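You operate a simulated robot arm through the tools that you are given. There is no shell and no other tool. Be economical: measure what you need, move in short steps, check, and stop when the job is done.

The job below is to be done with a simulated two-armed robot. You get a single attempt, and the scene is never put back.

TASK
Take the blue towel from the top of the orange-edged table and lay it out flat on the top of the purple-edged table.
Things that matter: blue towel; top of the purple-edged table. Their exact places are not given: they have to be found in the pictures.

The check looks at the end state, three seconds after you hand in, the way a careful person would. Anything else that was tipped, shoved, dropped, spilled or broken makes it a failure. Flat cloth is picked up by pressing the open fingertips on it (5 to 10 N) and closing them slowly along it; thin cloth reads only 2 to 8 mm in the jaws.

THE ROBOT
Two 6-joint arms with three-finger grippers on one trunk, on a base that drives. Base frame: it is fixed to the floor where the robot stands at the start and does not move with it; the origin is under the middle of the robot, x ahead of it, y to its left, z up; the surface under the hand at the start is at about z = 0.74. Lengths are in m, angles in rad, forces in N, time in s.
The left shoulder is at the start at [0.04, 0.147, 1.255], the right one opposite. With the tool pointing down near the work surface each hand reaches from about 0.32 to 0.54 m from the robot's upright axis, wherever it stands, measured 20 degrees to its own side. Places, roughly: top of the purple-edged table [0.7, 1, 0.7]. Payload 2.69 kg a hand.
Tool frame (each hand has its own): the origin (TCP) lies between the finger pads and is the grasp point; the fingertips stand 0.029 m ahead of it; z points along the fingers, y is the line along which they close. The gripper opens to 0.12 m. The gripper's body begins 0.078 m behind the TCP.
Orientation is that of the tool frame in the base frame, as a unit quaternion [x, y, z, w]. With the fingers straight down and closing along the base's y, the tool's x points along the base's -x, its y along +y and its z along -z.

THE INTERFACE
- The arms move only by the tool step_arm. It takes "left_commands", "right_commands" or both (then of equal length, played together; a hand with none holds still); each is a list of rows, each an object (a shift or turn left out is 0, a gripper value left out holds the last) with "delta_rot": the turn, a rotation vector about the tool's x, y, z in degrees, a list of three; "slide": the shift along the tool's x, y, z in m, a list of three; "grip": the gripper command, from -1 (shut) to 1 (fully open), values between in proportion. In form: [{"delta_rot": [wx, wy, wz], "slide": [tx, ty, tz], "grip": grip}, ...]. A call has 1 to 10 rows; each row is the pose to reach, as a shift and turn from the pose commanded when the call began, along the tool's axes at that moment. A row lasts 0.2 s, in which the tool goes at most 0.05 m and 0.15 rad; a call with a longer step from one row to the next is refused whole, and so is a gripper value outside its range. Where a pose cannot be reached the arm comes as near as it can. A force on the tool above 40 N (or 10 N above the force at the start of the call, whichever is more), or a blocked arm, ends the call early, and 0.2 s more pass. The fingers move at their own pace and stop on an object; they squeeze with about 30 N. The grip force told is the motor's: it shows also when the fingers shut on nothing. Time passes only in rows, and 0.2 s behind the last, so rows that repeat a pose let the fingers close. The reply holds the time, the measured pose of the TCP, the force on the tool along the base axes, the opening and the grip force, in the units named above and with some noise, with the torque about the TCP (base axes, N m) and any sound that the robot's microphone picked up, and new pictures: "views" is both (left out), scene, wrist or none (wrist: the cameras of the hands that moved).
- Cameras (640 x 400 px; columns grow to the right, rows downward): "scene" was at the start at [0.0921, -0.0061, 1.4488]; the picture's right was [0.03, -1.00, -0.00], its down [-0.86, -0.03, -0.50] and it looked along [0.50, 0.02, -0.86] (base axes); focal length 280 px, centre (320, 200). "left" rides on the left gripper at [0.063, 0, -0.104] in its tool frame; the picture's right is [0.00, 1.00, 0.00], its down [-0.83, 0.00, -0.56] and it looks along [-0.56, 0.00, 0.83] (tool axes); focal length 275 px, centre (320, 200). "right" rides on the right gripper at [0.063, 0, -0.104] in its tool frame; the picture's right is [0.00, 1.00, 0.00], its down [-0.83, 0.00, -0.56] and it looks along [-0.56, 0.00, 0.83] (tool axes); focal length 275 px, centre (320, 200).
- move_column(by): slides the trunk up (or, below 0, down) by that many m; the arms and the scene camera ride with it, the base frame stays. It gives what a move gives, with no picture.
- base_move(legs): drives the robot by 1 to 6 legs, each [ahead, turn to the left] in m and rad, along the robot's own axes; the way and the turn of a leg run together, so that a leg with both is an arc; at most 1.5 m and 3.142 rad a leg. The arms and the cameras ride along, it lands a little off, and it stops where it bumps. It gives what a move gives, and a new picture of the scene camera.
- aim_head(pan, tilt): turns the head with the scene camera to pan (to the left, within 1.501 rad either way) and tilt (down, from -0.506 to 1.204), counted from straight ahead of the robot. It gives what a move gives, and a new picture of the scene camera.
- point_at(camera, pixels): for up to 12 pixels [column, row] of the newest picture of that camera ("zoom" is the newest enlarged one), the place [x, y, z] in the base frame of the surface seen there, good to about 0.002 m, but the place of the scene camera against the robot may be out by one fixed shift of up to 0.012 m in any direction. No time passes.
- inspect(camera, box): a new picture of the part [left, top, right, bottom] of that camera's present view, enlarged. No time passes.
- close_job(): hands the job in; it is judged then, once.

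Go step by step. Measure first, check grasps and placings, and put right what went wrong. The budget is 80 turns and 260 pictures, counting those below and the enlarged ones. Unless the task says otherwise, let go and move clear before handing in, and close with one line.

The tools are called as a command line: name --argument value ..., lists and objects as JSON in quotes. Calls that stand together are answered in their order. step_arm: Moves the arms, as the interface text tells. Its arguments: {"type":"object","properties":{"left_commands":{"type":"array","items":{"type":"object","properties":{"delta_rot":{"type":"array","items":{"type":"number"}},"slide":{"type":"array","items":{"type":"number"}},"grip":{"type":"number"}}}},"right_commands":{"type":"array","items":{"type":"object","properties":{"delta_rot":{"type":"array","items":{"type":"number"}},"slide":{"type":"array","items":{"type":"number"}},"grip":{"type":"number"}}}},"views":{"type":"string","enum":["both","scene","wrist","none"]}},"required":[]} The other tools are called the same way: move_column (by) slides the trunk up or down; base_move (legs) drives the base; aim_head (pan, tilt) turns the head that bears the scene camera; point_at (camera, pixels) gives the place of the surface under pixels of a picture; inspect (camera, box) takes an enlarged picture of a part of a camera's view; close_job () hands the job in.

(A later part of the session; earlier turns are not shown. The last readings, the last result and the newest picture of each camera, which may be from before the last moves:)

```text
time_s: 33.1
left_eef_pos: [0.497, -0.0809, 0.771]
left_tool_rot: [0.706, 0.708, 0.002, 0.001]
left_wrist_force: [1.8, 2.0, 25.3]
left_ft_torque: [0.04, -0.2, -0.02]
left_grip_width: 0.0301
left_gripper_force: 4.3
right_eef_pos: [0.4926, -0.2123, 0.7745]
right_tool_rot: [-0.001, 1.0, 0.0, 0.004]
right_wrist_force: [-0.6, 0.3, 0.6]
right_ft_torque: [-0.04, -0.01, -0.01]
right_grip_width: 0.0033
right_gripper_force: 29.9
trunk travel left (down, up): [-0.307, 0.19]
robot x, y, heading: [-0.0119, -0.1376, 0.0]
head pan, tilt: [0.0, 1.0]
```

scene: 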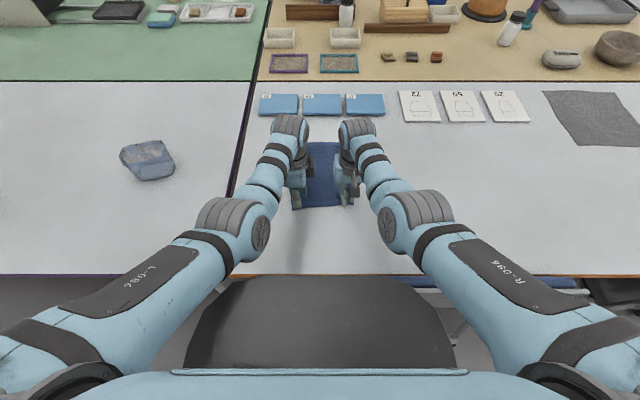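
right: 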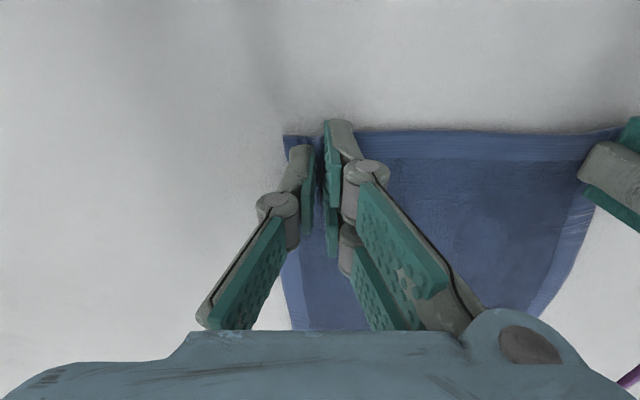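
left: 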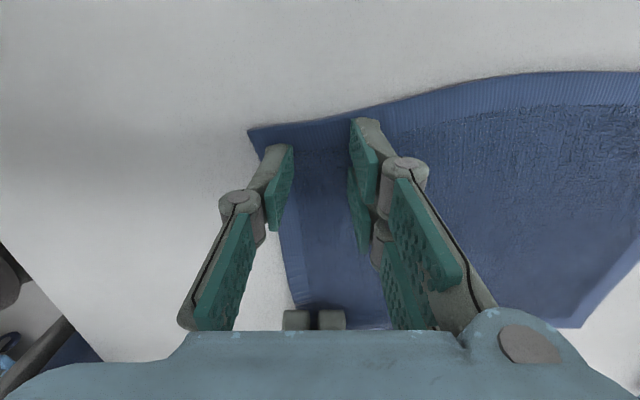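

Both fingers on cloth but pressing 25 N; I'll ease 3 mm and close slowly.

step_arm --left_commands '[{"slide": [0, 0, -0.003], "grip": -0.5}, {"slide": [0, 0, -0.003], "grip": -0.57}, {"slide": [0, 0, -0.003], "grip": -0.64}, {"slide": [0, 0, -0.003], "grip": -0.71}, {"slide": [0, 0, -0.003], "grip": -0.78}, {"slide": [0, 0, -0.003], "grip": -0.85}, {"slide": [0, 0, -0.003], "grip": -0.92}, {"slide": [0, 0, -0.003], "grip": -1}, {"slide": [0, 0, -0.003], "grip": -1}, {"slide": [0, 0, -0.003], "grip": -1}]' --views "wrist"

```text
time_s: 35.3
left_eef_pos: [0.4981, -0.0802, 0.7699]
left_tool_rot: [0.707, 0.707, -0.001, -0.002]
left_wrist_force: [0.8, -0.1, 5.6]
left_ft_torque: [0.02, 0.0, 0.01]
left_grip_width: 0.0042
left_gripper_force: 30.1
right_eef_pos: [0.4933, -0.2123, 0.7735]
right_tool_rot: [0.0, 1.0, 0.0, 0.002]
right_wrist_force: [0.1, -0.7, -0.2]
right_ft_torque: [-0.04, 0.0, -0.02]
right_grip_width: 0.0037
right_gripper_force: 30.0
trunk travel left (down, up): [-0.307, 0.19]
robot x, y, heading: [-0.011, -0.1387, -0.004]
head pan, tilt: [0.0, 1.0]
```

left: 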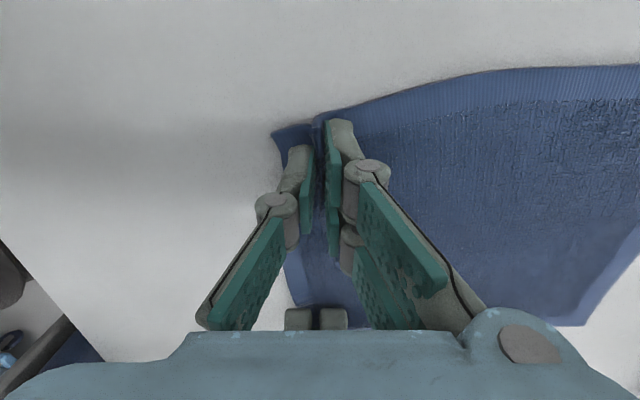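

Both hands now hold cloth (4.2 and 3.7 mm). I'll lift with the trunk by 0.18 m and look.

move_column --by 0.18

step_arm --left_commands '[{"slide": [0, 0.01, -0.03]}, {"slide": [0, 0.02, -0.06]}]' --right_commands '[{"slide": [-0.01, 0, -0.03]}, {"slide": [-0.02, 0, -0.06]}]' --views "both"

```text
time_s: 37.3
left_eef_pos: [0.4974, -0.0807, 0.9512]
left_tool_rot: [0.707, 0.708, -0.001, -0.003]
left_wrist_force: [-1.0, -0.2, 0.3]
left_ft_torque: [-0.03, 0.01, 0.01]
left_grip_width: 0.0043
left_gripper_force: 30.4
right_eef_pos: [0.4941, -0.2132, 0.9526]
right_tool_rot: [0.0, 1.0, 0.0, 0.001]
right_wrist_force: [-0.2, 0.0, 0.2]
right_ft_torque: [-0.05, -0.01, -0.04]
right_grip_width: 0.0036
right_gripper_force: 30.2
trunk travel left (down, up): [-0.487, 0.01]
robot x, y, heading: [-0.011, -0.1386, 0.0]
head pan, tilt: [0.0, 1.0]
```

```text
time_s: 37.9
left_eef_pos: [0.5198, -0.081, 1.01]
left_tool_rot: [0.707, 0.707, 0.0, -0.002]
left_wrist_force: [-0.1, 0.6, -0.6]
left_ft_torque: [0.02, 0.0, 0.02]
left_grip_width: 0.0043
left_gripper_force: 30.5
right_eef_pos: [0.5157, -0.2131, 1.0143]
right_tool_rot: [0.0, 1.0, -0.001, 0.002]
right_wrist_force: [-0.1, 0.0, 0.6]
right_ft_torque: [-0.02, 0.01, 0.01]
right_grip_width: 0.0035
right_gripper_force: 29.8
trunk travel left (down, up): [-0.487, 0.01]
robot x, y, heading: [-0.0161, -0.1371, -0.003]
head pan, tilt: [0.0, 1.0]
```

scene: 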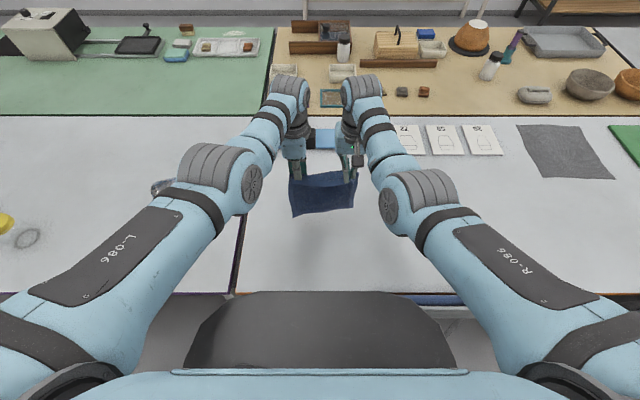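
right: 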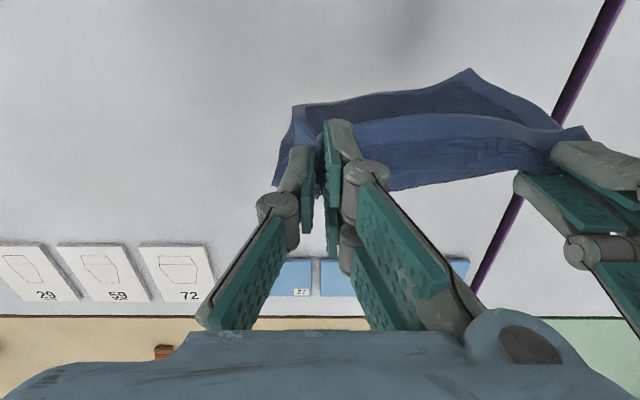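
left: 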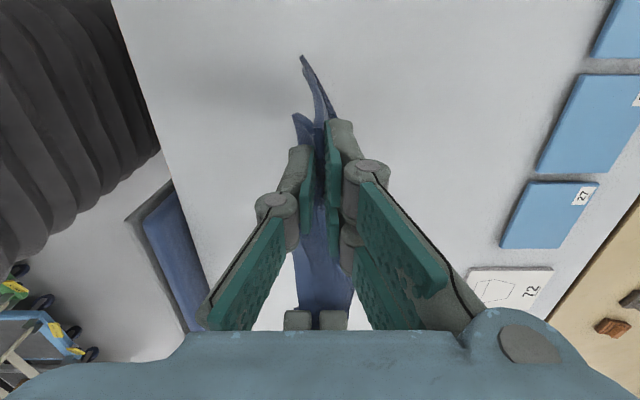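

The towel hangs cleanly from both hands. I'll check how low its bottom edge is and raise a bit more before travelling.

point_at --camera "scene" --pixels '[[294, 213], [325, 209], [352, 204], [300, 182], [345, 178]]'

step_arm --left_commands '[{"slide": [0, 0.01, -0.03]}, {"slide": [0, 0.015, -0.06]}, {"slide": [0, 0.015, -0.06]}]' --right_commands '[{"slide": [-0.01, 0, -0.03]}, {"slide": [-0.015, 0, -0.06]}, {"slide": [-0.015, 0, -0.06]}]' --views "scene"

```text
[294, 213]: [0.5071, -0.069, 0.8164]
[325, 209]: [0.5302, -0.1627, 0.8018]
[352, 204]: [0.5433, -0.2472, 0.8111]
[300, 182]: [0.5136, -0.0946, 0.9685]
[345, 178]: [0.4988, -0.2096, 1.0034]
```

```text
time_s: 38.7
left_eef_pos: [0.533, -0.0818, 1.0707]
left_tool_rot: [0.707, 0.707, -0.001, -0.002]
left_wrist_force: [0.6, 0.3, 0.3]
left_ft_torque: [-0.01, 0.02, 0.04]
left_grip_width: 0.0044
left_gripper_force: 30.5
left hand out of reach, approached as far as the arm can: row 2
right_eef_pos: [0.5314, -0.2129, 1.0768]
right_tool_rot: [0.0, 1.0, 0.001, 0.002]
right_wrist_force: [0.4, -0.4, -1.1]
right_ft_torque: [0.0, -0.01, -0.06]
right_grip_width: 0.0035
right_gripper_force: 29.9
trunk travel left (down, up): [-0.487, 0.01]
robot x, y, heading: [-0.0135, -0.1378, 0.004]
head pan, tilt: [0.0, 1.0]
```

scene: 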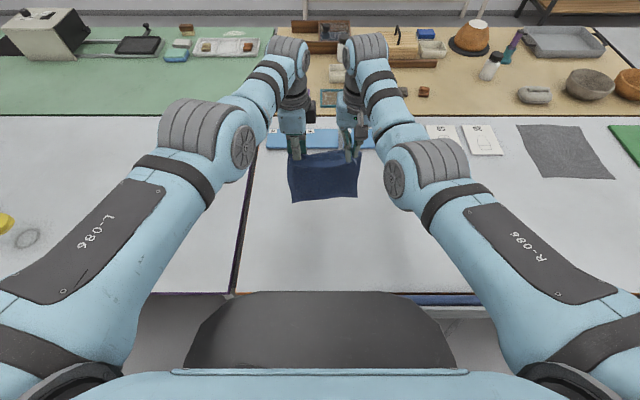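

The bottom edge is now around z=0.865, clear of everything. I'll drive: back out, turn right, reverse toward the left, turn straight, and stop short of the purple table.

base_move --legs '[[-0.25, 0], [0, -1.2], [-0.77, 0], [0, 1.2], [0.35, 0]]'

```text
time_s: 52.2
left_eef_pos: [0.3499, 0.6412, 1.0719]
left_tool_rot: [0.708, 0.706, 0.0, -0.002]
left_wrist_force: [-0.2, 0.8, 0.8]
left_ft_torque: [0.0, -0.05, -0.12]
left_grip_width: 0.0041
left_gripper_force: 29.7
right_eef_pos: [0.3472, 0.5122, 1.0784]
right_tool_rot: [0.003, 1.0, 0.0, 0.003]
right_wrist_force: [-1.9, -0.5, 0.1]
right_ft_torque: [-0.01, -0.02, -0.01]
right_grip_width: 0.0029
right_gripper_force: 30.2
trunk travel left (down, up): [-0.487, 0.01]
robot x, y, heading: [-0.1931, 0.5876, -0.005]
head pan, tilt: [0.0, 1.0]
```

scene: 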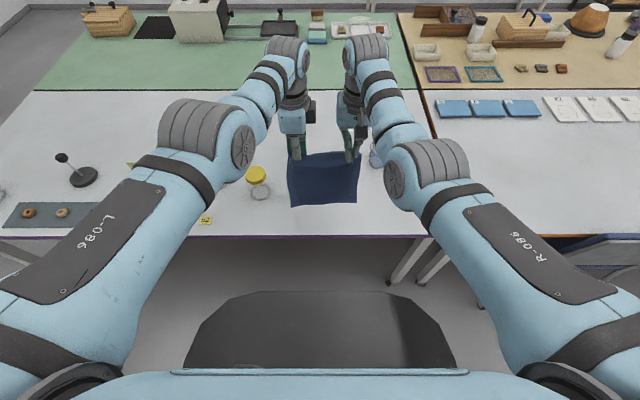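

The robot stands at (−0.193, 0.588) with the towel held; jar at (257,175) is left of the path. Drive forward 0.18 m.

base_move --legs '[[0.18, 0.005]]'

```text
time_s: 53.7
left_eef_pos: [0.5354, 0.6429, 1.0725]
left_tool_rot: [0.707, 0.707, 0.0, 0.0]
left_wrist_force: [-0.1, 0.4, -0.9]
left_ft_torque: [-0.01, -0.04, -0.03]
left_grip_width: 0.0041
left_gripper_force: 30.0
right_eef_pos: [0.5326, 0.5141, 1.0789]
right_tool_rot: [0.0, 1.0, 0.0, 0.003]
right_wrist_force: [-0.3, 0.1, 0.1]
right_ft_torque: [0.0, -0.05, -0.02]
right_grip_width: 0.0029
right_gripper_force: 30.3
trunk travel left (down, up): [-0.487, 0.01]
robot x, y, heading: [-0.0048, 0.5874, -0.005]
head pan, tilt: [0.0, 1.0]
```

scene: 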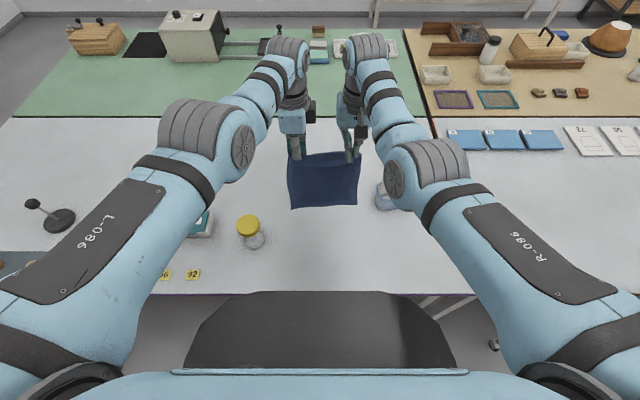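

Positioned. I'll lower the trunk 0.12 m so the bottom edge just reaches the table, then view.

move_column --by -0.12

aim_head --pan 0 --tilt 1.02

```text
time_s: 55.2
left_eef_pos: [0.5395, 0.6443, 0.9493]
left_tool_rot: [0.707, 0.707, 0.0, -0.002]
left_wrist_force: [0.4, -0.3, 0.7]
left_ft_torque: [-0.01, -0.04, 0.0]
left_grip_width: 0.0042
left_gripper_force: 30.4
right_eef_pos: [0.5378, 0.5139, 0.9549]
right_tool_rot: [0.0, 1.0, 0.0, 0.001]
right_wrist_force: [0.6, -0.4, -0.3]
right_ft_torque: [0.02, 0.03, -0.03]
right_grip_width: 0.0032
right_gripper_force: 30.2
trunk travel left (down, up): [-0.367, 0.13]
robot x, y, heading: [-0.0136, 0.5878, -0.001]
head pan, tilt: [0.0, 1.0]
```

```text
time_s: 55.8
left_eef_pos: [0.5386, 0.644, 0.949]
left_tool_rot: [0.707, 0.707, 0.0, -0.002]
left_wrist_force: [-1.3, 0.0, -1.2]
left_ft_torque: [-0.02, 0.01, -0.05]
left_grip_width: 0.0042
left_gripper_force: 30.6
right_eef_pos: [0.5372, 0.513, 0.9545]
right_tool_rot: [0.0, 1.0, 0.0, 0.001]
right_wrist_force: [-0.2, -0.2, 0.7]
right_ft_torque: [0.03, 0.01, -0.06]
right_grip_width: 0.0033
right_gripper_force: 29.9
trunk travel left (down, up): [-0.367, 0.13]
robot x, y, heading: [-0.0048, 0.5883, -0.002]
head pan, tilt: [0.0, 1.019]
```

scene: 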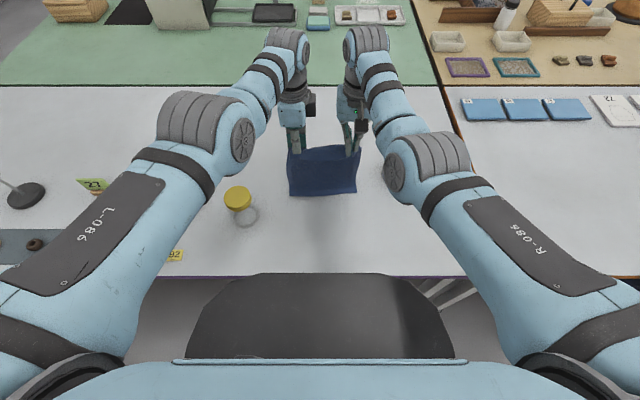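

I'll check the bottom edge's height.

point_at --camera "scene" --pixels '[[292, 193], [322, 193], [354, 190], [322, 197], [322, 165], [300, 230]]'

```text
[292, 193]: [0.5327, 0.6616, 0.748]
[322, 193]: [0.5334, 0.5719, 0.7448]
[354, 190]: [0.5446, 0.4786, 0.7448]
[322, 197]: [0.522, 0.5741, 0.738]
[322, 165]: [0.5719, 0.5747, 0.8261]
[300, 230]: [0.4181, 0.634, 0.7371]
```

The bottom edge just touches at x≈0.535. I'll now lay it: back the base while lowering the trunk in alternating small steps.

base_move --legs '[[-0.06, 0]]'

move_column --by -0.02

base_move --legs '[[-0.04, 0]]'

step_arm --left_commands '[{"slide": [0, 0, 0]}]' --views "both"

```text
time_s: 56.8
left_eef_pos: [0.485, 0.6423, 0.945]
left_tool_rot: [0.706, 0.708, -0.004, -0.005]
left_wrist_force: [1.0, 0.2, -0.9]
left_ft_torque: [0.01, 0.04, -0.05]
left_grip_width: 0.0042
left_gripper_force: 29.8
right_eef_pos: [0.4811, 0.5144, 0.9521]
right_tool_rot: [0.0, 1.0, 0.001, -0.003]
right_wrist_force: [0.8, 0.5, -0.2]
right_ft_torque: [0.0, 0.11, -0.03]
right_grip_width: 0.0032
right_gripper_force: 30.4
trunk travel left (down, up): [-0.367, 0.13]
robot x, y, heading: [-0.0672, 0.591, -0.0]
head pan, tilt: [0.0, 1.019]
```

scene: 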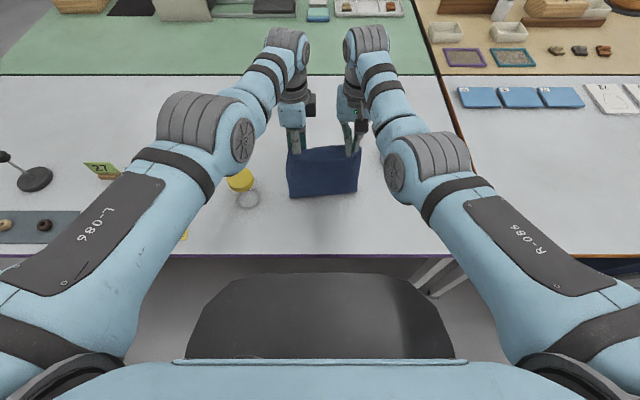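

```text
time_s: 57.5
left_eef_pos: [0.4797, 0.644, 0.9287]
left_tool_rot: [0.706, 0.708, -0.001, -0.002]
left_wrist_force: [0.7, -0.9, 0.2]
left_ft_torque: [-0.01, -0.04, -0.06]
left_grip_width: 0.0042
left_gripper_force: 30.0
right_eef_pos: [0.4772, 0.5136, 0.9345]
right_tool_rot: [-0.001, 1.0, 0.0, 0.001]
right_wrist_force: [-0.5, 0.2, -0.1]
right_ft_torque: [0.03, -0.01, -0.02]
right_grip_width: 0.003
right_gripper_force: 30.3
trunk travel left (down, up): [-0.347, 0.15]
robot x, y, heading: [-0.0696, 0.5912, -0.002]
head pan, tilt: [0.0, 1.019]
```

```text
time_s: 58.4
left_eef_pos: [0.4435, 0.6443, 0.9254]
left_tool_rot: [0.707, 0.707, -0.004, -0.005]
left_wrist_force: [0.9, -0.2, -0.9]
left_ft_torque: [0.01, 0.03, -0.06]
left_grip_width: 0.004
left_gripper_force: 30.2
right_eef_pos: [0.441, 0.5147, 0.9317]
right_tool_rot: [0.0, 1.0, -0.001, -0.001]
right_wrist_force: [1.4, 0.1, 0.2]
right_ft_torque: [0.03, 0.07, -0.04]
right_grip_width: 0.0033
right_gripper_force: 29.8
trunk travel left (down, up): [-0.347, 0.15]
robot x, y, heading: [-0.1075, 0.589, -0.004]
head pan, tilt: [0.0, 1.019]
```

scene: 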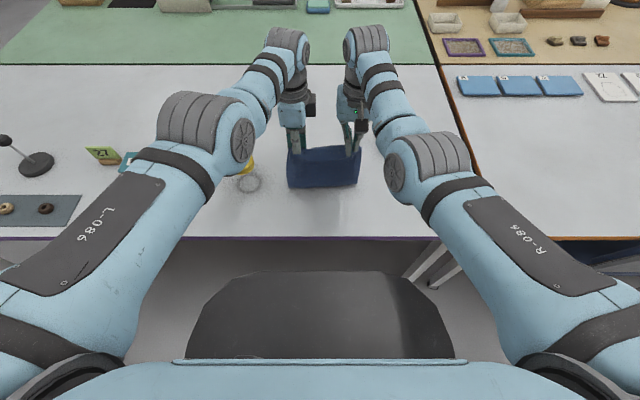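

```text
time_s: 58.8
left_eef_pos: [0.4372, 0.6449, 0.9307]
left_tool_rot: [0.707, 0.707, -0.001, -0.002]
left_wrist_force: [-0.4, 0.1, 0.3]
left_ft_torque: [0.03, -0.02, -0.04]
left_grip_width: 0.0044
left_gripper_force: 29.2
right_eef_pos: [0.4341, 0.5142, 0.9369]
right_tool_rot: [0.001, 1.0, 0.0, 0.002]
right_wrist_force: [-0.4, -0.2, 0.5]
right_ft_torque: [-0.03, 0.01, -0.02]
right_grip_width: 0.0035
right_gripper_force: 30.4
trunk travel left (down, up): [-0.347, 0.15]
robot x, y, heading: [-0.1104, 0.5895, -0.0]
head pan, tilt: [0.0, 1.019]
```

scene: 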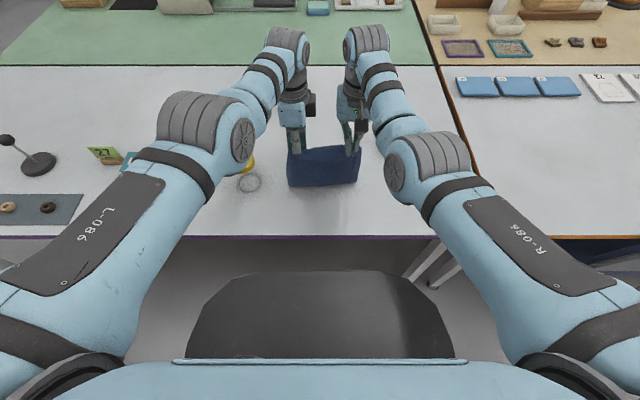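
left: 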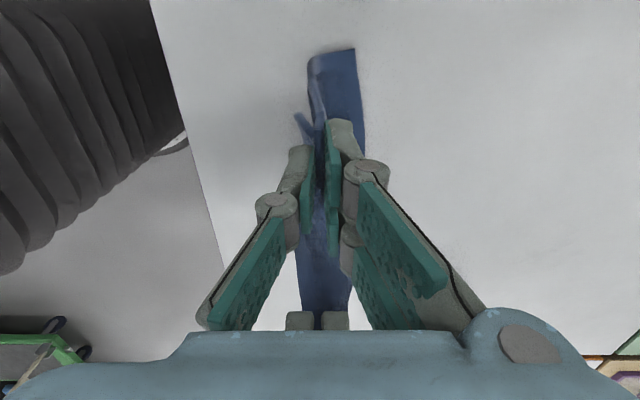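

Let me see where the bottom edge lies now.

point_at --camera "left" --pixels '[[355, 55], [364, 140], [312, 70], [340, 60], [345, 95]]'

point_at --camera "scene" --pixels '[[295, 183], [322, 185], [354, 180], [322, 170], [322, 155]]'

```text
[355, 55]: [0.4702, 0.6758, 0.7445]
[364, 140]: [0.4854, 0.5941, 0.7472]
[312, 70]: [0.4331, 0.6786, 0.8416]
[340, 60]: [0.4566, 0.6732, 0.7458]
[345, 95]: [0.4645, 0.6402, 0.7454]
```

```text
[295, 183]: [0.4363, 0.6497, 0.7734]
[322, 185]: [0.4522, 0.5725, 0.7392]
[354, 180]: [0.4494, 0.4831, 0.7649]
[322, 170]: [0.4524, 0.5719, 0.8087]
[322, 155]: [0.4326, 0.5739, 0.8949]
```

The bottom edge dragged back ~6 cm before a forward "foot" formed, so finishing here would run too close to the table's front edge. I'll lift 4 cm, drive forward again and extend the arms to start deeper.

move_column --by 0.04

base_move --legs '[[0.105, 0]]'

step_arm --left_commands '[{"slide": [0, 0.02, 0]}, {"slide": [0, 0.04, 0]}, {"slide": [0, 0.06, 0]}, {"slide": [0, 0.06, 0]}]' --right_commands '[{"slide": [-0.02, 0, 0]}, {"slide": [-0.04, 0, 0]}, {"slide": [-0.06, 0, 0]}, {"slide": [-0.06, 0, 0]}]' --views "scene"

```text
time_s: 59.6
left_eef_pos: [0.4384, 0.6435, 0.9694]
left_tool_rot: [0.707, 0.707, -0.002, -0.003]
left_wrist_force: [-0.1, 0.4, 0.2]
left_ft_torque: [0.01, -0.03, -0.05]
left_grip_width: 0.004
left_gripper_force: 30.0
right_eef_pos: [0.4358, 0.5137, 0.976]
right_tool_rot: [0.001, 1.0, 0.0, 0.001]
right_wrist_force: [0.5, 0.4, -0.4]
right_ft_torque: [-0.01, -0.01, 0.01]
right_grip_width: 0.0032
right_gripper_force: 30.3
trunk travel left (down, up): [-0.387, 0.11]
robot x, y, heading: [-0.1085, 0.5878, -0.003]
head pan, tilt: [0.0, 1.019]
```

```text
time_s: 60.8
left_eef_pos: [0.5348, 0.6415, 0.9766]
left_tool_rot: [0.709, 0.706, 0.004, 0.003]
left_wrist_force: [-0.8, 0.4, 0.2]
left_ft_torque: [0.0, -0.19, -0.05]
left_grip_width: 0.0044
left_gripper_force: 30.4
right_eef_pos: [0.5304, 0.513, 0.9823]
right_tool_rot: [0.002, 1.0, 0.0, 0.007]
right_wrist_force: [-1.5, 0.9, -1.1]
right_ft_torque: [-0.01, -0.01, -0.05]
right_grip_width: 0.0032
right_gripper_force: 29.6
trunk travel left (down, up): [-0.387, 0.11]
robot x, y, heading: [-0.0031, 0.5906, -0.002]
head pan, tilt: [0.0, 1.019]
```

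scene: 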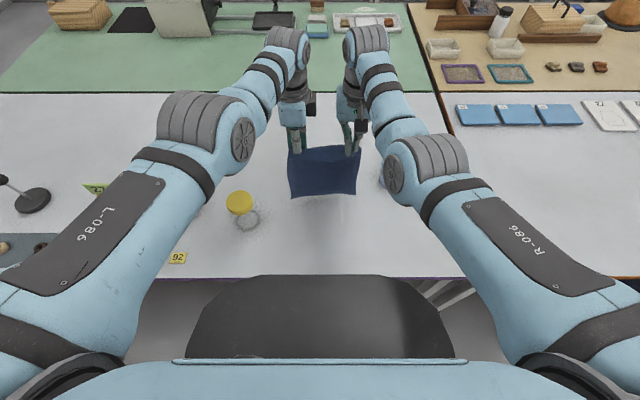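

```text
time_s: 61.8
left_eef_pos: [0.5512, 0.6549, 0.9775]
left_tool_rot: [0.708, 0.706, -0.002, -0.002]
left_wrist_force: [3.3, -18.2, 0.2]
left_ft_torque: [-0.46, -0.06, 0.06]
left_grip_width: 0.0042
left_gripper_force: 30.1
left hand out of reach, approached as far as the arm can: row 1, 2, 3, 4
right_eef_pos: [0.5553, 0.5013, 0.9783]
right_tool_rot: [0.001, 1.0, 0.001, 0.001]
right_wrist_force: [-2.4, 18.4, -0.2]
right_ft_torque: [0.59, 0.09, 0.18]
right_grip_width: 0.0041
right_gripper_force: 29.8
right hand out of reach, approached as far as the arm can: row 1, 2, 3, 4
trunk travel left (down, up): [-0.387, 0.11]
robot x, y, heading: [-0.0069, 0.5847, -0.006]
head pan, tilt: [0.0, 1.019]
```

scene: 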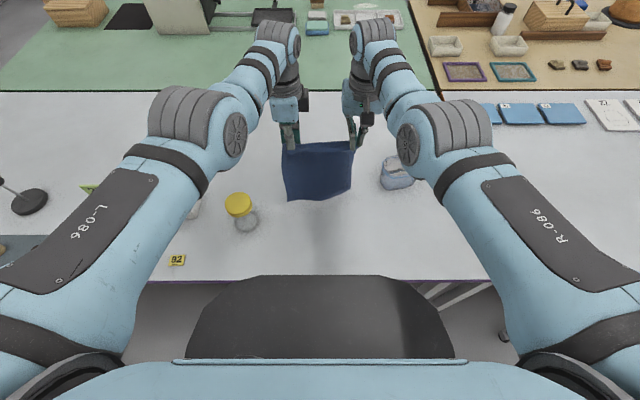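

Extension is limited and the hands spread, tensioning the cloth (18 N). I'll ease back 4.5 cm in command so the hands return to about x=0.55 with the original spacing.

step_arm --left_commands '[{"slide": [0, -0.03, 0]}, {"slide": [0, -0.045, 0]}, {"slide": [0, -0.045, 0]}]' --right_commands '[{"slide": [0.03, 0, 0]}, {"slide": [0.045, 0, 0]}, {"slide": [0.045, 0, 0]}]' --views "wrist"

```text
time_s: 62.5
left_eef_pos: [0.5436, 0.6452, 0.9718]
left_tool_rot: [0.708, 0.706, 0.0, -0.002]
left_wrist_force: [-0.8, -5.3, -0.1]
left_ft_torque: [-0.15, 0.05, -0.03]
left_grip_width: 0.0038
left_gripper_force: 29.9
left hand out of reach, approached as far as the arm can: row 1, 2, 3
right_eef_pos: [0.5094, 0.4999, 0.98]
right_tool_rot: [0.003, 1.0, 0.0, 0.001]
right_wrist_force: [1.1, 5.2, 0.2]
right_ft_torque: [0.12, -0.06, 0.06]
right_grip_width: 0.0034
right_gripper_force: 30.0
trunk travel left (down, up): [-0.387, 0.11]
robot x, y, heading: [-0.0008, 0.5881, -0.007]
head pan, tilt: [0.0, 1.019]
```

right: 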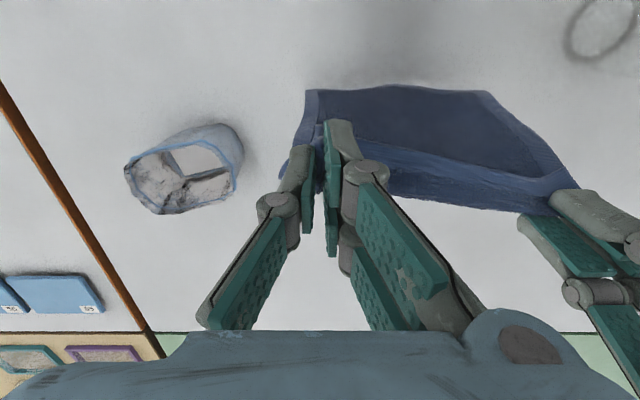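
left: 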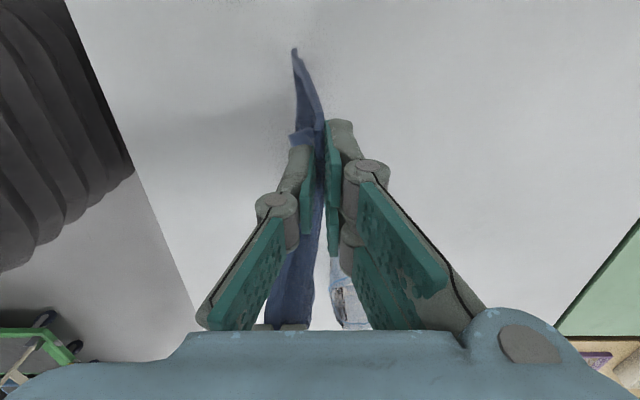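

Right ended at x=0.509; left at 0.544. I'll bring right forward 3.4 cm and inward slightly to square them.

step_arm --right_commands '[{"slide": [-0.02, 0.006, 0]}, {"slide": [-0.034, 0.009, 0]}, {"slide": [-0.034, 0.009, 0]}]' --views "scene"

```text
time_s: 63.4
left_eef_pos: [0.5435, 0.645, 0.9738]
left_tool_rot: [0.709, 0.705, -0.001, -0.003]
left_wrist_force: [0.6, 0.6, -0.4]
left_ft_torque: [0.02, -0.03, -0.04]
left_grip_width: 0.0042
left_gripper_force: 30.2
right_eef_pos: [0.5414, 0.5091, 0.9793]
right_tool_rot: [0.001, 1.0, -0.001, 0.003]
right_wrist_force: [-0.1, -0.3, 0.3]
right_ft_torque: [0.03, 0.02, 0.01]
right_grip_width: 0.0033
right_gripper_force: 29.9
trunk travel left (down, up): [-0.387, 0.11]
robot x, y, heading: [-0.0021, 0.5865, -0.006]
head pan, tilt: [0.0, 1.019]
```

scene: 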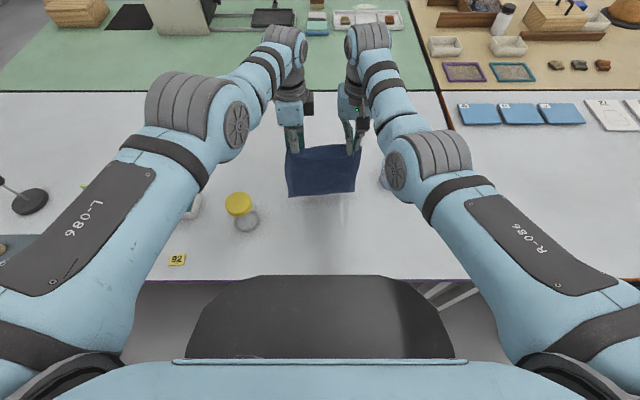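

Squared at x≈0.542. Now: lower 3.5 cm to touch, back 4 cm to form the foot, then lower more steeply.

move_column --by -0.035

base_move --legs '[[-0.045, 0]]'

move_column --by -0.025

step_arm --left_commands '[{"slide": [0, 0, 0]}]' --views "both"

```text
time_s: 64.1
left_eef_pos: [0.5443, 0.6459, 0.9374]
left_tool_rot: [0.709, 0.706, 0.0, -0.001]
left_wrist_force: [0.1, -0.5, -0.4]
left_ft_torque: [0.01, -0.03, -0.01]
left_grip_width: 0.0045
left_gripper_force: 30.1
right_eef_pos: [0.5418, 0.5096, 0.9446]
right_tool_rot: [0.002, 1.0, 0.0, 0.002]
right_wrist_force: [0.3, 0.1, -0.4]
right_ft_torque: [-0.01, 0.02, -0.01]
right_grip_width: 0.0035
right_gripper_force: 30.0
trunk travel left (down, up): [-0.352, 0.145]
robot x, y, heading: [-0.0029, 0.5885, -0.003]
head pan, tilt: [0.0, 1.019]
```

```text
time_s: 65.0
left_eef_pos: [0.5053, 0.646, 0.9338]
left_tool_rot: [0.708, 0.706, -0.003, -0.004]
left_wrist_force: [0.7, 0.1, -0.2]
left_ft_torque: [-0.01, 0.08, -0.05]
left_grip_width: 0.0044
left_gripper_force: 30.2
right_eef_pos: [0.5024, 0.5098, 0.9409]
right_tool_rot: [0.002, 1.0, 0.0, -0.002]
right_wrist_force: [1.6, -0.4, -0.7]
right_ft_torque: [-0.06, 0.09, -0.03]
right_grip_width: 0.0032
right_gripper_force: 30.0
trunk travel left (down, up): [-0.352, 0.145]
robot x, y, heading: [-0.047, 0.5913, -0.005]
head pan, tilt: [0.0, 1.019]
```

scene: 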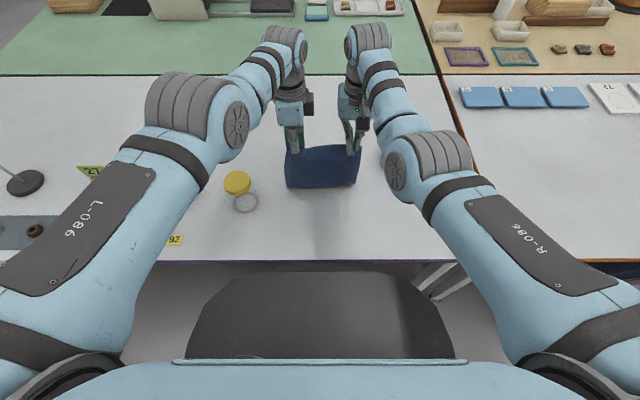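

```text
time_s: 65.8
left_eef_pos: [0.4996, 0.6458, 0.9124]
left_tool_rot: [0.708, 0.706, -0.001, -0.002]
left_wrist_force: [0.4, 0.1, 0.3]
left_ft_torque: [0.01, -0.01, -0.01]
left_grip_width: 0.0041
left_gripper_force: 29.2
right_eef_pos: [0.4972, 0.5085, 0.9176]
right_tool_rot: [0.001, 1.0, 0.0, 0.001]
right_wrist_force: [-0.7, 0.4, 0.7]
right_ft_torque: [-0.03, 0.02, -0.01]
right_grip_width: 0.0031
right_gripper_force: 29.5
trunk travel left (down, up): [-0.327, 0.17]
robot x, y, heading: [-0.0483, 0.5873, -0.008]
head pan, tilt: [0.0, 1.019]
```

```text
time_s: 66.2
left_eef_pos: [0.4988, 0.6455, 0.9131]
left_tool_rot: [0.708, 0.706, -0.001, -0.002]
left_wrist_force: [0.3, 0.4, 0.8]
left_ft_torque: [-0.02, -0.01, -0.04]
left_grip_width: 0.0037
left_gripper_force: 30.2
right_eef_pos: [0.4976, 0.5098, 0.9196]
right_tool_rot: [0.002, 1.0, 0.0, 0.001]
right_wrist_force: [0.4, 1.4, -1.2]
right_ft_torque: [-0.03, 0.0, -0.03]
right_grip_width: 0.0032
right_gripper_force: 30.3
trunk travel left (down, up): [-0.327, 0.17]
robot x, y, heading: [-0.0508, 0.5872, -0.007]
head pan, tilt: [0.0, 1.019]
```

scene: 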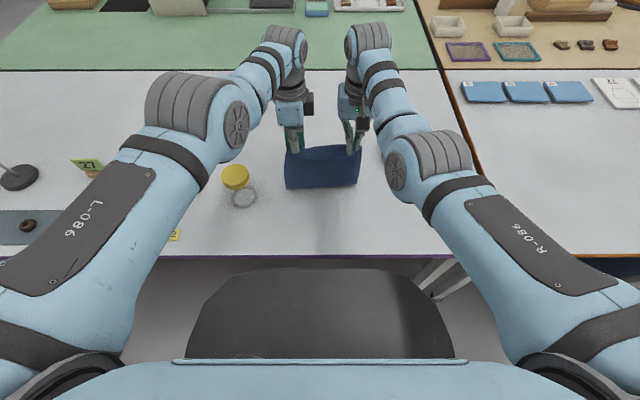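
left: 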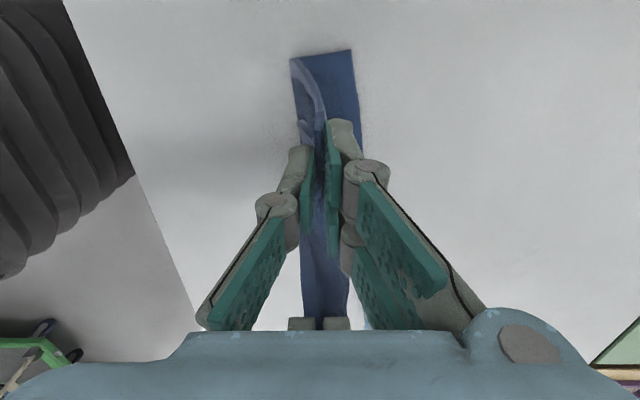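

The foot now points forward (left view (330,75) lying flat). I'll continue lowering with backward motion in step, then measure.

point_at --camera "left" --pixels '[[350, 55], [300, 65], [345, 90], [358, 130]]'

base_move --legs '[[-0.03, 0]]'

move_column --by -0.03

base_move --legs '[[-0.03, 0]]'

move_column --by -0.03

step_arm --left_commands '[{"slide": [0, 0, 0]}]' --views "both"

```text
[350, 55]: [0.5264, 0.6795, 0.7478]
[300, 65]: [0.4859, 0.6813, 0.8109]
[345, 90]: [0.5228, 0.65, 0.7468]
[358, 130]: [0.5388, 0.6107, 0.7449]
```

```text
time_s: 67.0
left_eef_pos: [0.4746, 0.6459, 0.91]
left_tool_rot: [0.709, 0.706, -0.003, -0.004]
left_wrist_force: [0.1, -0.2, -0.5]
left_ft_torque: [-0.04, 0.01, -0.05]
left_grip_width: 0.0042
left_gripper_force: 30.1
right_eef_pos: [0.4718, 0.5095, 0.9152]
right_tool_rot: [0.001, 1.0, 0.001, -0.001]
right_wrist_force: [-0.2, -0.6, -0.1]
right_ft_torque: [-0.01, 0.04, -0.05]
right_grip_width: 0.0032
right_gripper_force: 29.8
trunk travel left (down, up): [-0.327, 0.17]
robot x, y, heading: [-0.0727, 0.5888, -0.005]
head pan, tilt: [0.0, 1.019]
```

scene: 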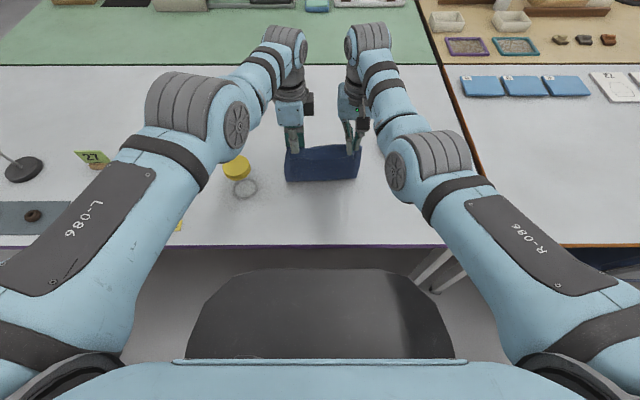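

```text
time_s: 67.7
left_eef_pos: [0.4687, 0.646, 0.8831]
left_tool_rot: [0.708, 0.706, 0.0, -0.001]
left_wrist_force: [0.6, -0.1, 0.3]
left_ft_torque: [0.01, -0.04, -0.03]
left_grip_width: 0.0043
left_gripper_force: 29.8
right_eef_pos: [0.468, 0.5081, 0.8898]
right_tool_rot: [0.0, 1.0, -0.001, 0.001]
right_wrist_force: [0.2, 1.1, 0.2]
right_ft_torque: [-0.01, 0.0, -0.03]
right_grip_width: 0.0034
right_gripper_force: 30.2
trunk travel left (down, up): [-0.297, 0.2]
robot x, y, heading: [-0.0777, 0.5915, -0.002]
head pan, tilt: [0.0, 1.019]
```

```text
time_s: 68.6
left_eef_pos: [0.4433, 0.6468, 0.8798]
left_tool_rot: [0.708, 0.706, -0.003, -0.004]
left_wrist_force: [0.4, -0.2, -0.1]
left_ft_torque: [0.02, 0.02, 0.02]
left_grip_width: 0.0041
left_gripper_force: 30.1
right_eef_pos: [0.4417, 0.5095, 0.8869]
right_tool_rot: [0.002, 1.0, -0.001, -0.001]
right_wrist_force: [0.5, 0.0, -0.2]
right_ft_torque: [-0.01, 0.05, 0.0]
right_grip_width: 0.0031
right_gripper_force: 29.4
trunk travel left (down, up): [-0.297, 0.2]
robot x, y, heading: [-0.1068, 0.5878, -0.003]
head pan, tilt: [0.0, 1.019]
```

scene: 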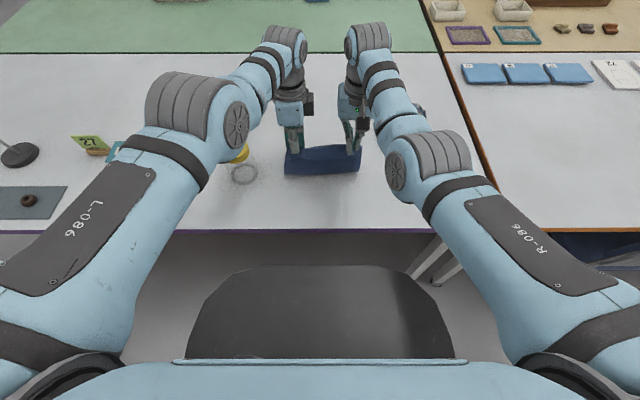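

```text
time_s: 69.3
left_eef_pos: [0.4395, 0.6437, 0.8541]
left_tool_rot: [0.709, 0.706, -0.001, -0.002]
left_wrist_force: [-0.3, 0.4, -0.1]
left_ft_torque: [0.01, -0.03, -0.04]
left_grip_width: 0.0043
left_gripper_force: 29.9
right_eef_pos: [0.4377, 0.5084, 0.8604]
right_tool_rot: [0.002, 1.0, 0.0, 0.002]
right_wrist_force: [0.6, -0.7, -0.4]
right_ft_torque: [0.01, 0.0, 0.0]
right_grip_width: 0.0028
right_gripper_force: 30.3
trunk travel left (down, up): [-0.267, 0.23]
robot x, y, heading: [-0.1028, 0.5907, -0.007]
head pan, tilt: [0.0, 1.019]
```

```text
time_s: 69.7
left_eef_pos: [0.4399, 0.646, 0.8519]
left_tool_rot: [0.709, 0.706, -0.001, -0.002]
left_wrist_force: [-0.1, 0.3, -0.5]
left_ft_torque: [0.02, -0.01, -0.06]
left_grip_width: 0.0042
left_gripper_force: 29.9
right_eef_pos: [0.4388, 0.5092, 0.8607]
right_tool_rot: [0.002, 1.0, 0.0, 0.002]
right_wrist_force: [-0.1, 0.0, 0.1]
right_ft_torque: [-0.02, 0.03, -0.04]
right_grip_width: 0.0031
right_gripper_force: 30.1
trunk travel left (down, up): [-0.267, 0.23]
robot x, y, heading: [-0.1069, 0.5911, -0.007]
head pan, tilt: [0.0, 1.019]
```

scene: 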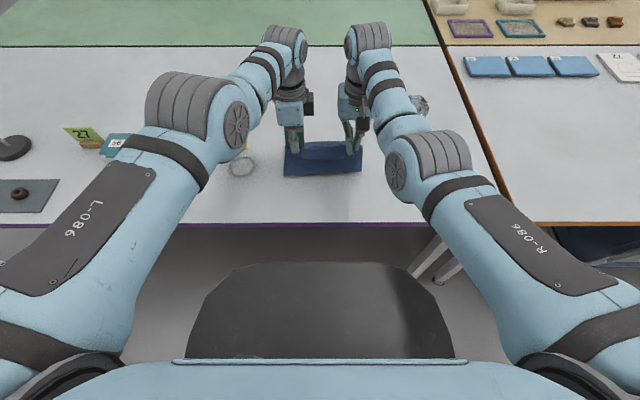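
left: 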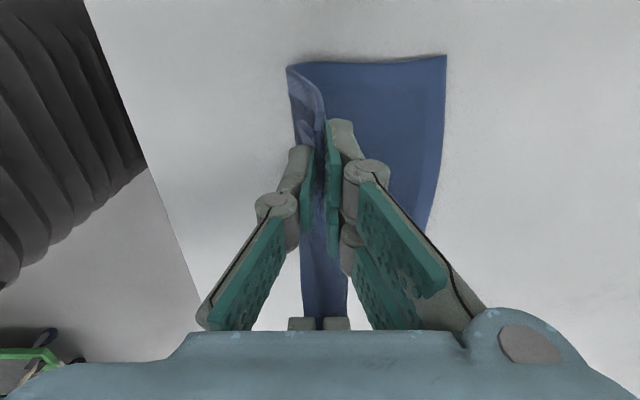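

Laying well: the far part is flat in front of the hands (left view (400,120)). Continuing back and down.

point_at --camera "left" --pixels '[[443, 60], [438, 150], [400, 120], [290, 70], [350, 80]]'

base_move --legs '[[-0.04, 0]]'

move_column --by -0.03

base_move --legs '[[-0.03, 0]]'

move_column --by -0.025

step_arm --left_commands '[{"slide": [0, 0, 0]}]' --views "both"

```text
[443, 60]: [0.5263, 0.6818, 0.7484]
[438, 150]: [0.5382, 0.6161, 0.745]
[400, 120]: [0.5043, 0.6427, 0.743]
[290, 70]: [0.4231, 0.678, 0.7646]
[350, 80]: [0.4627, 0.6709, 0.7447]
```

```text
time_s: 70.6
left_eef_pos: [0.4049, 0.6465, 0.851]
left_tool_rot: [0.708, 0.706, -0.002, -0.004]
left_wrist_force: [0.5, 0.9, -0.1]
left_ft_torque: [0.01, 0.03, -0.05]
left_grip_width: 0.004
left_gripper_force: 29.7
right_eef_pos: [0.405, 0.5098, 0.8569]
right_tool_rot: [0.003, 1.0, 0.0, -0.001]
right_wrist_force: [0.5, -0.5, -0.4]
right_ft_torque: [-0.02, 0.06, -0.01]
right_grip_width: 0.0032
right_gripper_force: 29.8
trunk travel left (down, up): [-0.267, 0.23]
robot x, y, heading: [-0.1413, 0.5855, -0.007]
head pan, tilt: [0.0, 1.019]
```

scene: 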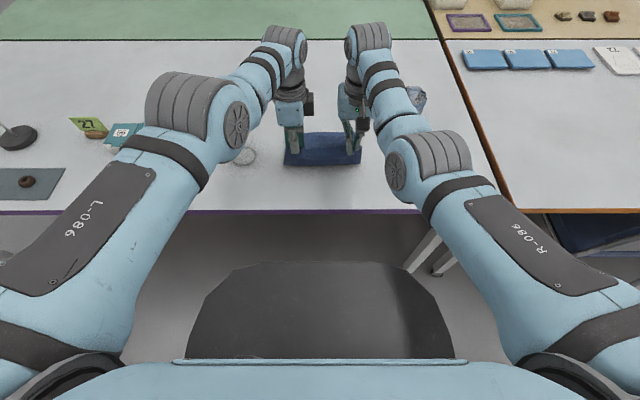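

```text
time_s: 71.3
left_eef_pos: [0.4027, 0.6459, 0.8235]
left_tool_rot: [0.708, 0.706, 0.0, -0.001]
left_wrist_force: [-0.1, 1.0, 1.1]
left_ft_torque: [0.02, -0.07, 0.01]
left_grip_width: 0.004
left_gripper_force: 29.7
right_eef_pos: [0.4003, 0.5091, 0.8307]
right_tool_rot: [0.003, 1.0, 0.001, 0.002]
right_wrist_force: [0.9, 0.4, -0.9]
right_ft_torque: [-0.01, -0.03, -0.03]
right_grip_width: 0.0032
right_gripper_force: 30.7
trunk travel left (down, up): [-0.237, 0.26]
robot x, y, heading: [-0.1415, 0.5911, -0.005]
head pan, tilt: [0.0, 1.019]
```

```text
time_s: 72.2
left_eef_pos: [0.3755, 0.6474, 0.8195]
left_tool_rot: [0.708, 0.706, -0.001, -0.003]
left_wrist_force: [0.9, -0.1, -0.3]
left_ft_torque: [-0.01, 0.0, -0.05]
left_grip_width: 0.0039
left_gripper_force: 30.4
right_eef_pos: [0.3739, 0.5094, 0.8285]
right_tool_rot: [0.002, 1.0, 0.0, 0.001]
right_wrist_force: [0.3, 0.5, -0.5]
right_ft_torque: [-0.04, 0.0, 0.02]
right_grip_width: 0.0032
right_gripper_force: 29.8
trunk travel left (down, up): [-0.237, 0.26]
robot x, y, heading: [-0.1713, 0.5907, -0.007]
head pan, tilt: [0.0, 1.019]
```

scene: 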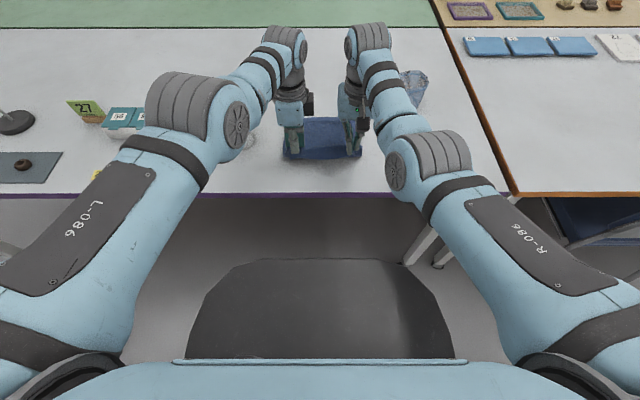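

```text
time_s: 72.9
left_eef_pos: [0.3714, 0.6461, 0.799]
left_tool_rot: [0.708, 0.706, -0.001, -0.002]
left_wrist_force: [1.1, -0.8, 0.2]
left_ft_torque: [0.0, -0.04, -0.03]
left_grip_width: 0.0039
left_gripper_force: 29.3
right_eef_pos: [0.3701, 0.5102, 0.8061]
right_tool_rot: [0.002, 1.0, 0.0, 0.003]
right_wrist_force: [0.8, 0.8, 0.3]
right_ft_torque: [0.01, -0.01, -0.08]
right_grip_width: 0.0031
right_gripper_force: 29.5
trunk travel left (down, up): [-0.212, 0.285]
robot x, y, heading: [-0.1744, 0.5906, -0.007]
head pan, tilt: [0.0, 1.019]
```

```text
time_s: 73.3
left_eef_pos: [0.3713, 0.6465, 0.7993]
left_tool_rot: [0.709, 0.706, -0.001, -0.002]
left_wrist_force: [0.6, 0.1, 0.2]
left_ft_torque: [0.0, -0.03, -0.02]
left_grip_width: 0.0038
left_gripper_force: 30.4
right_eef_pos: [0.3712, 0.5104, 0.8052]
right_tool_rot: [0.003, 1.0, 0.0, 0.002]
right_wrist_force: [0.3, 0.8, 0.2]
right_ft_torque: [-0.01, -0.02, -0.04]
right_grip_width: 0.0034
right_gripper_force: 30.5
trunk travel left (down, up): [-0.212, 0.285]
robot x, y, heading: [-0.1771, 0.5892, -0.006]
head pan, tilt: [0.0, 1.019]
```

scene: 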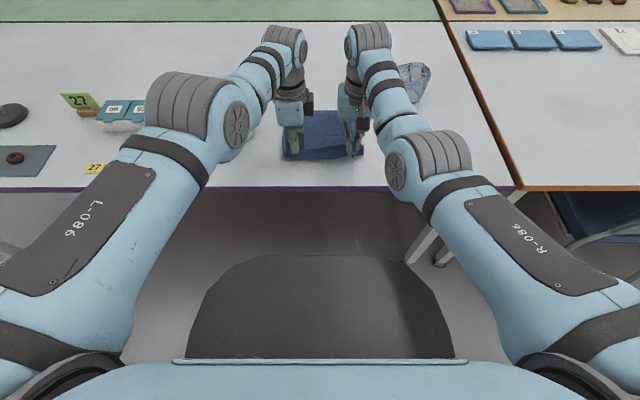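
left: 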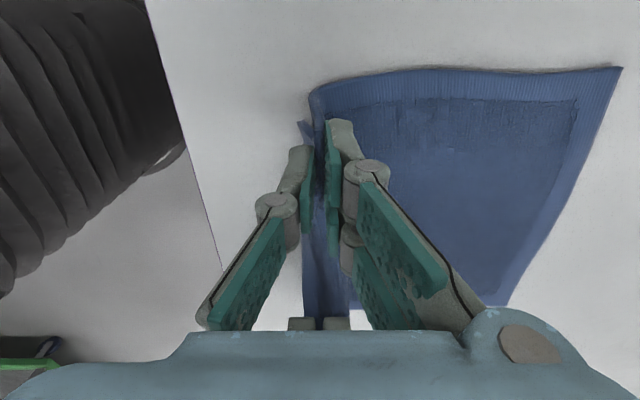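

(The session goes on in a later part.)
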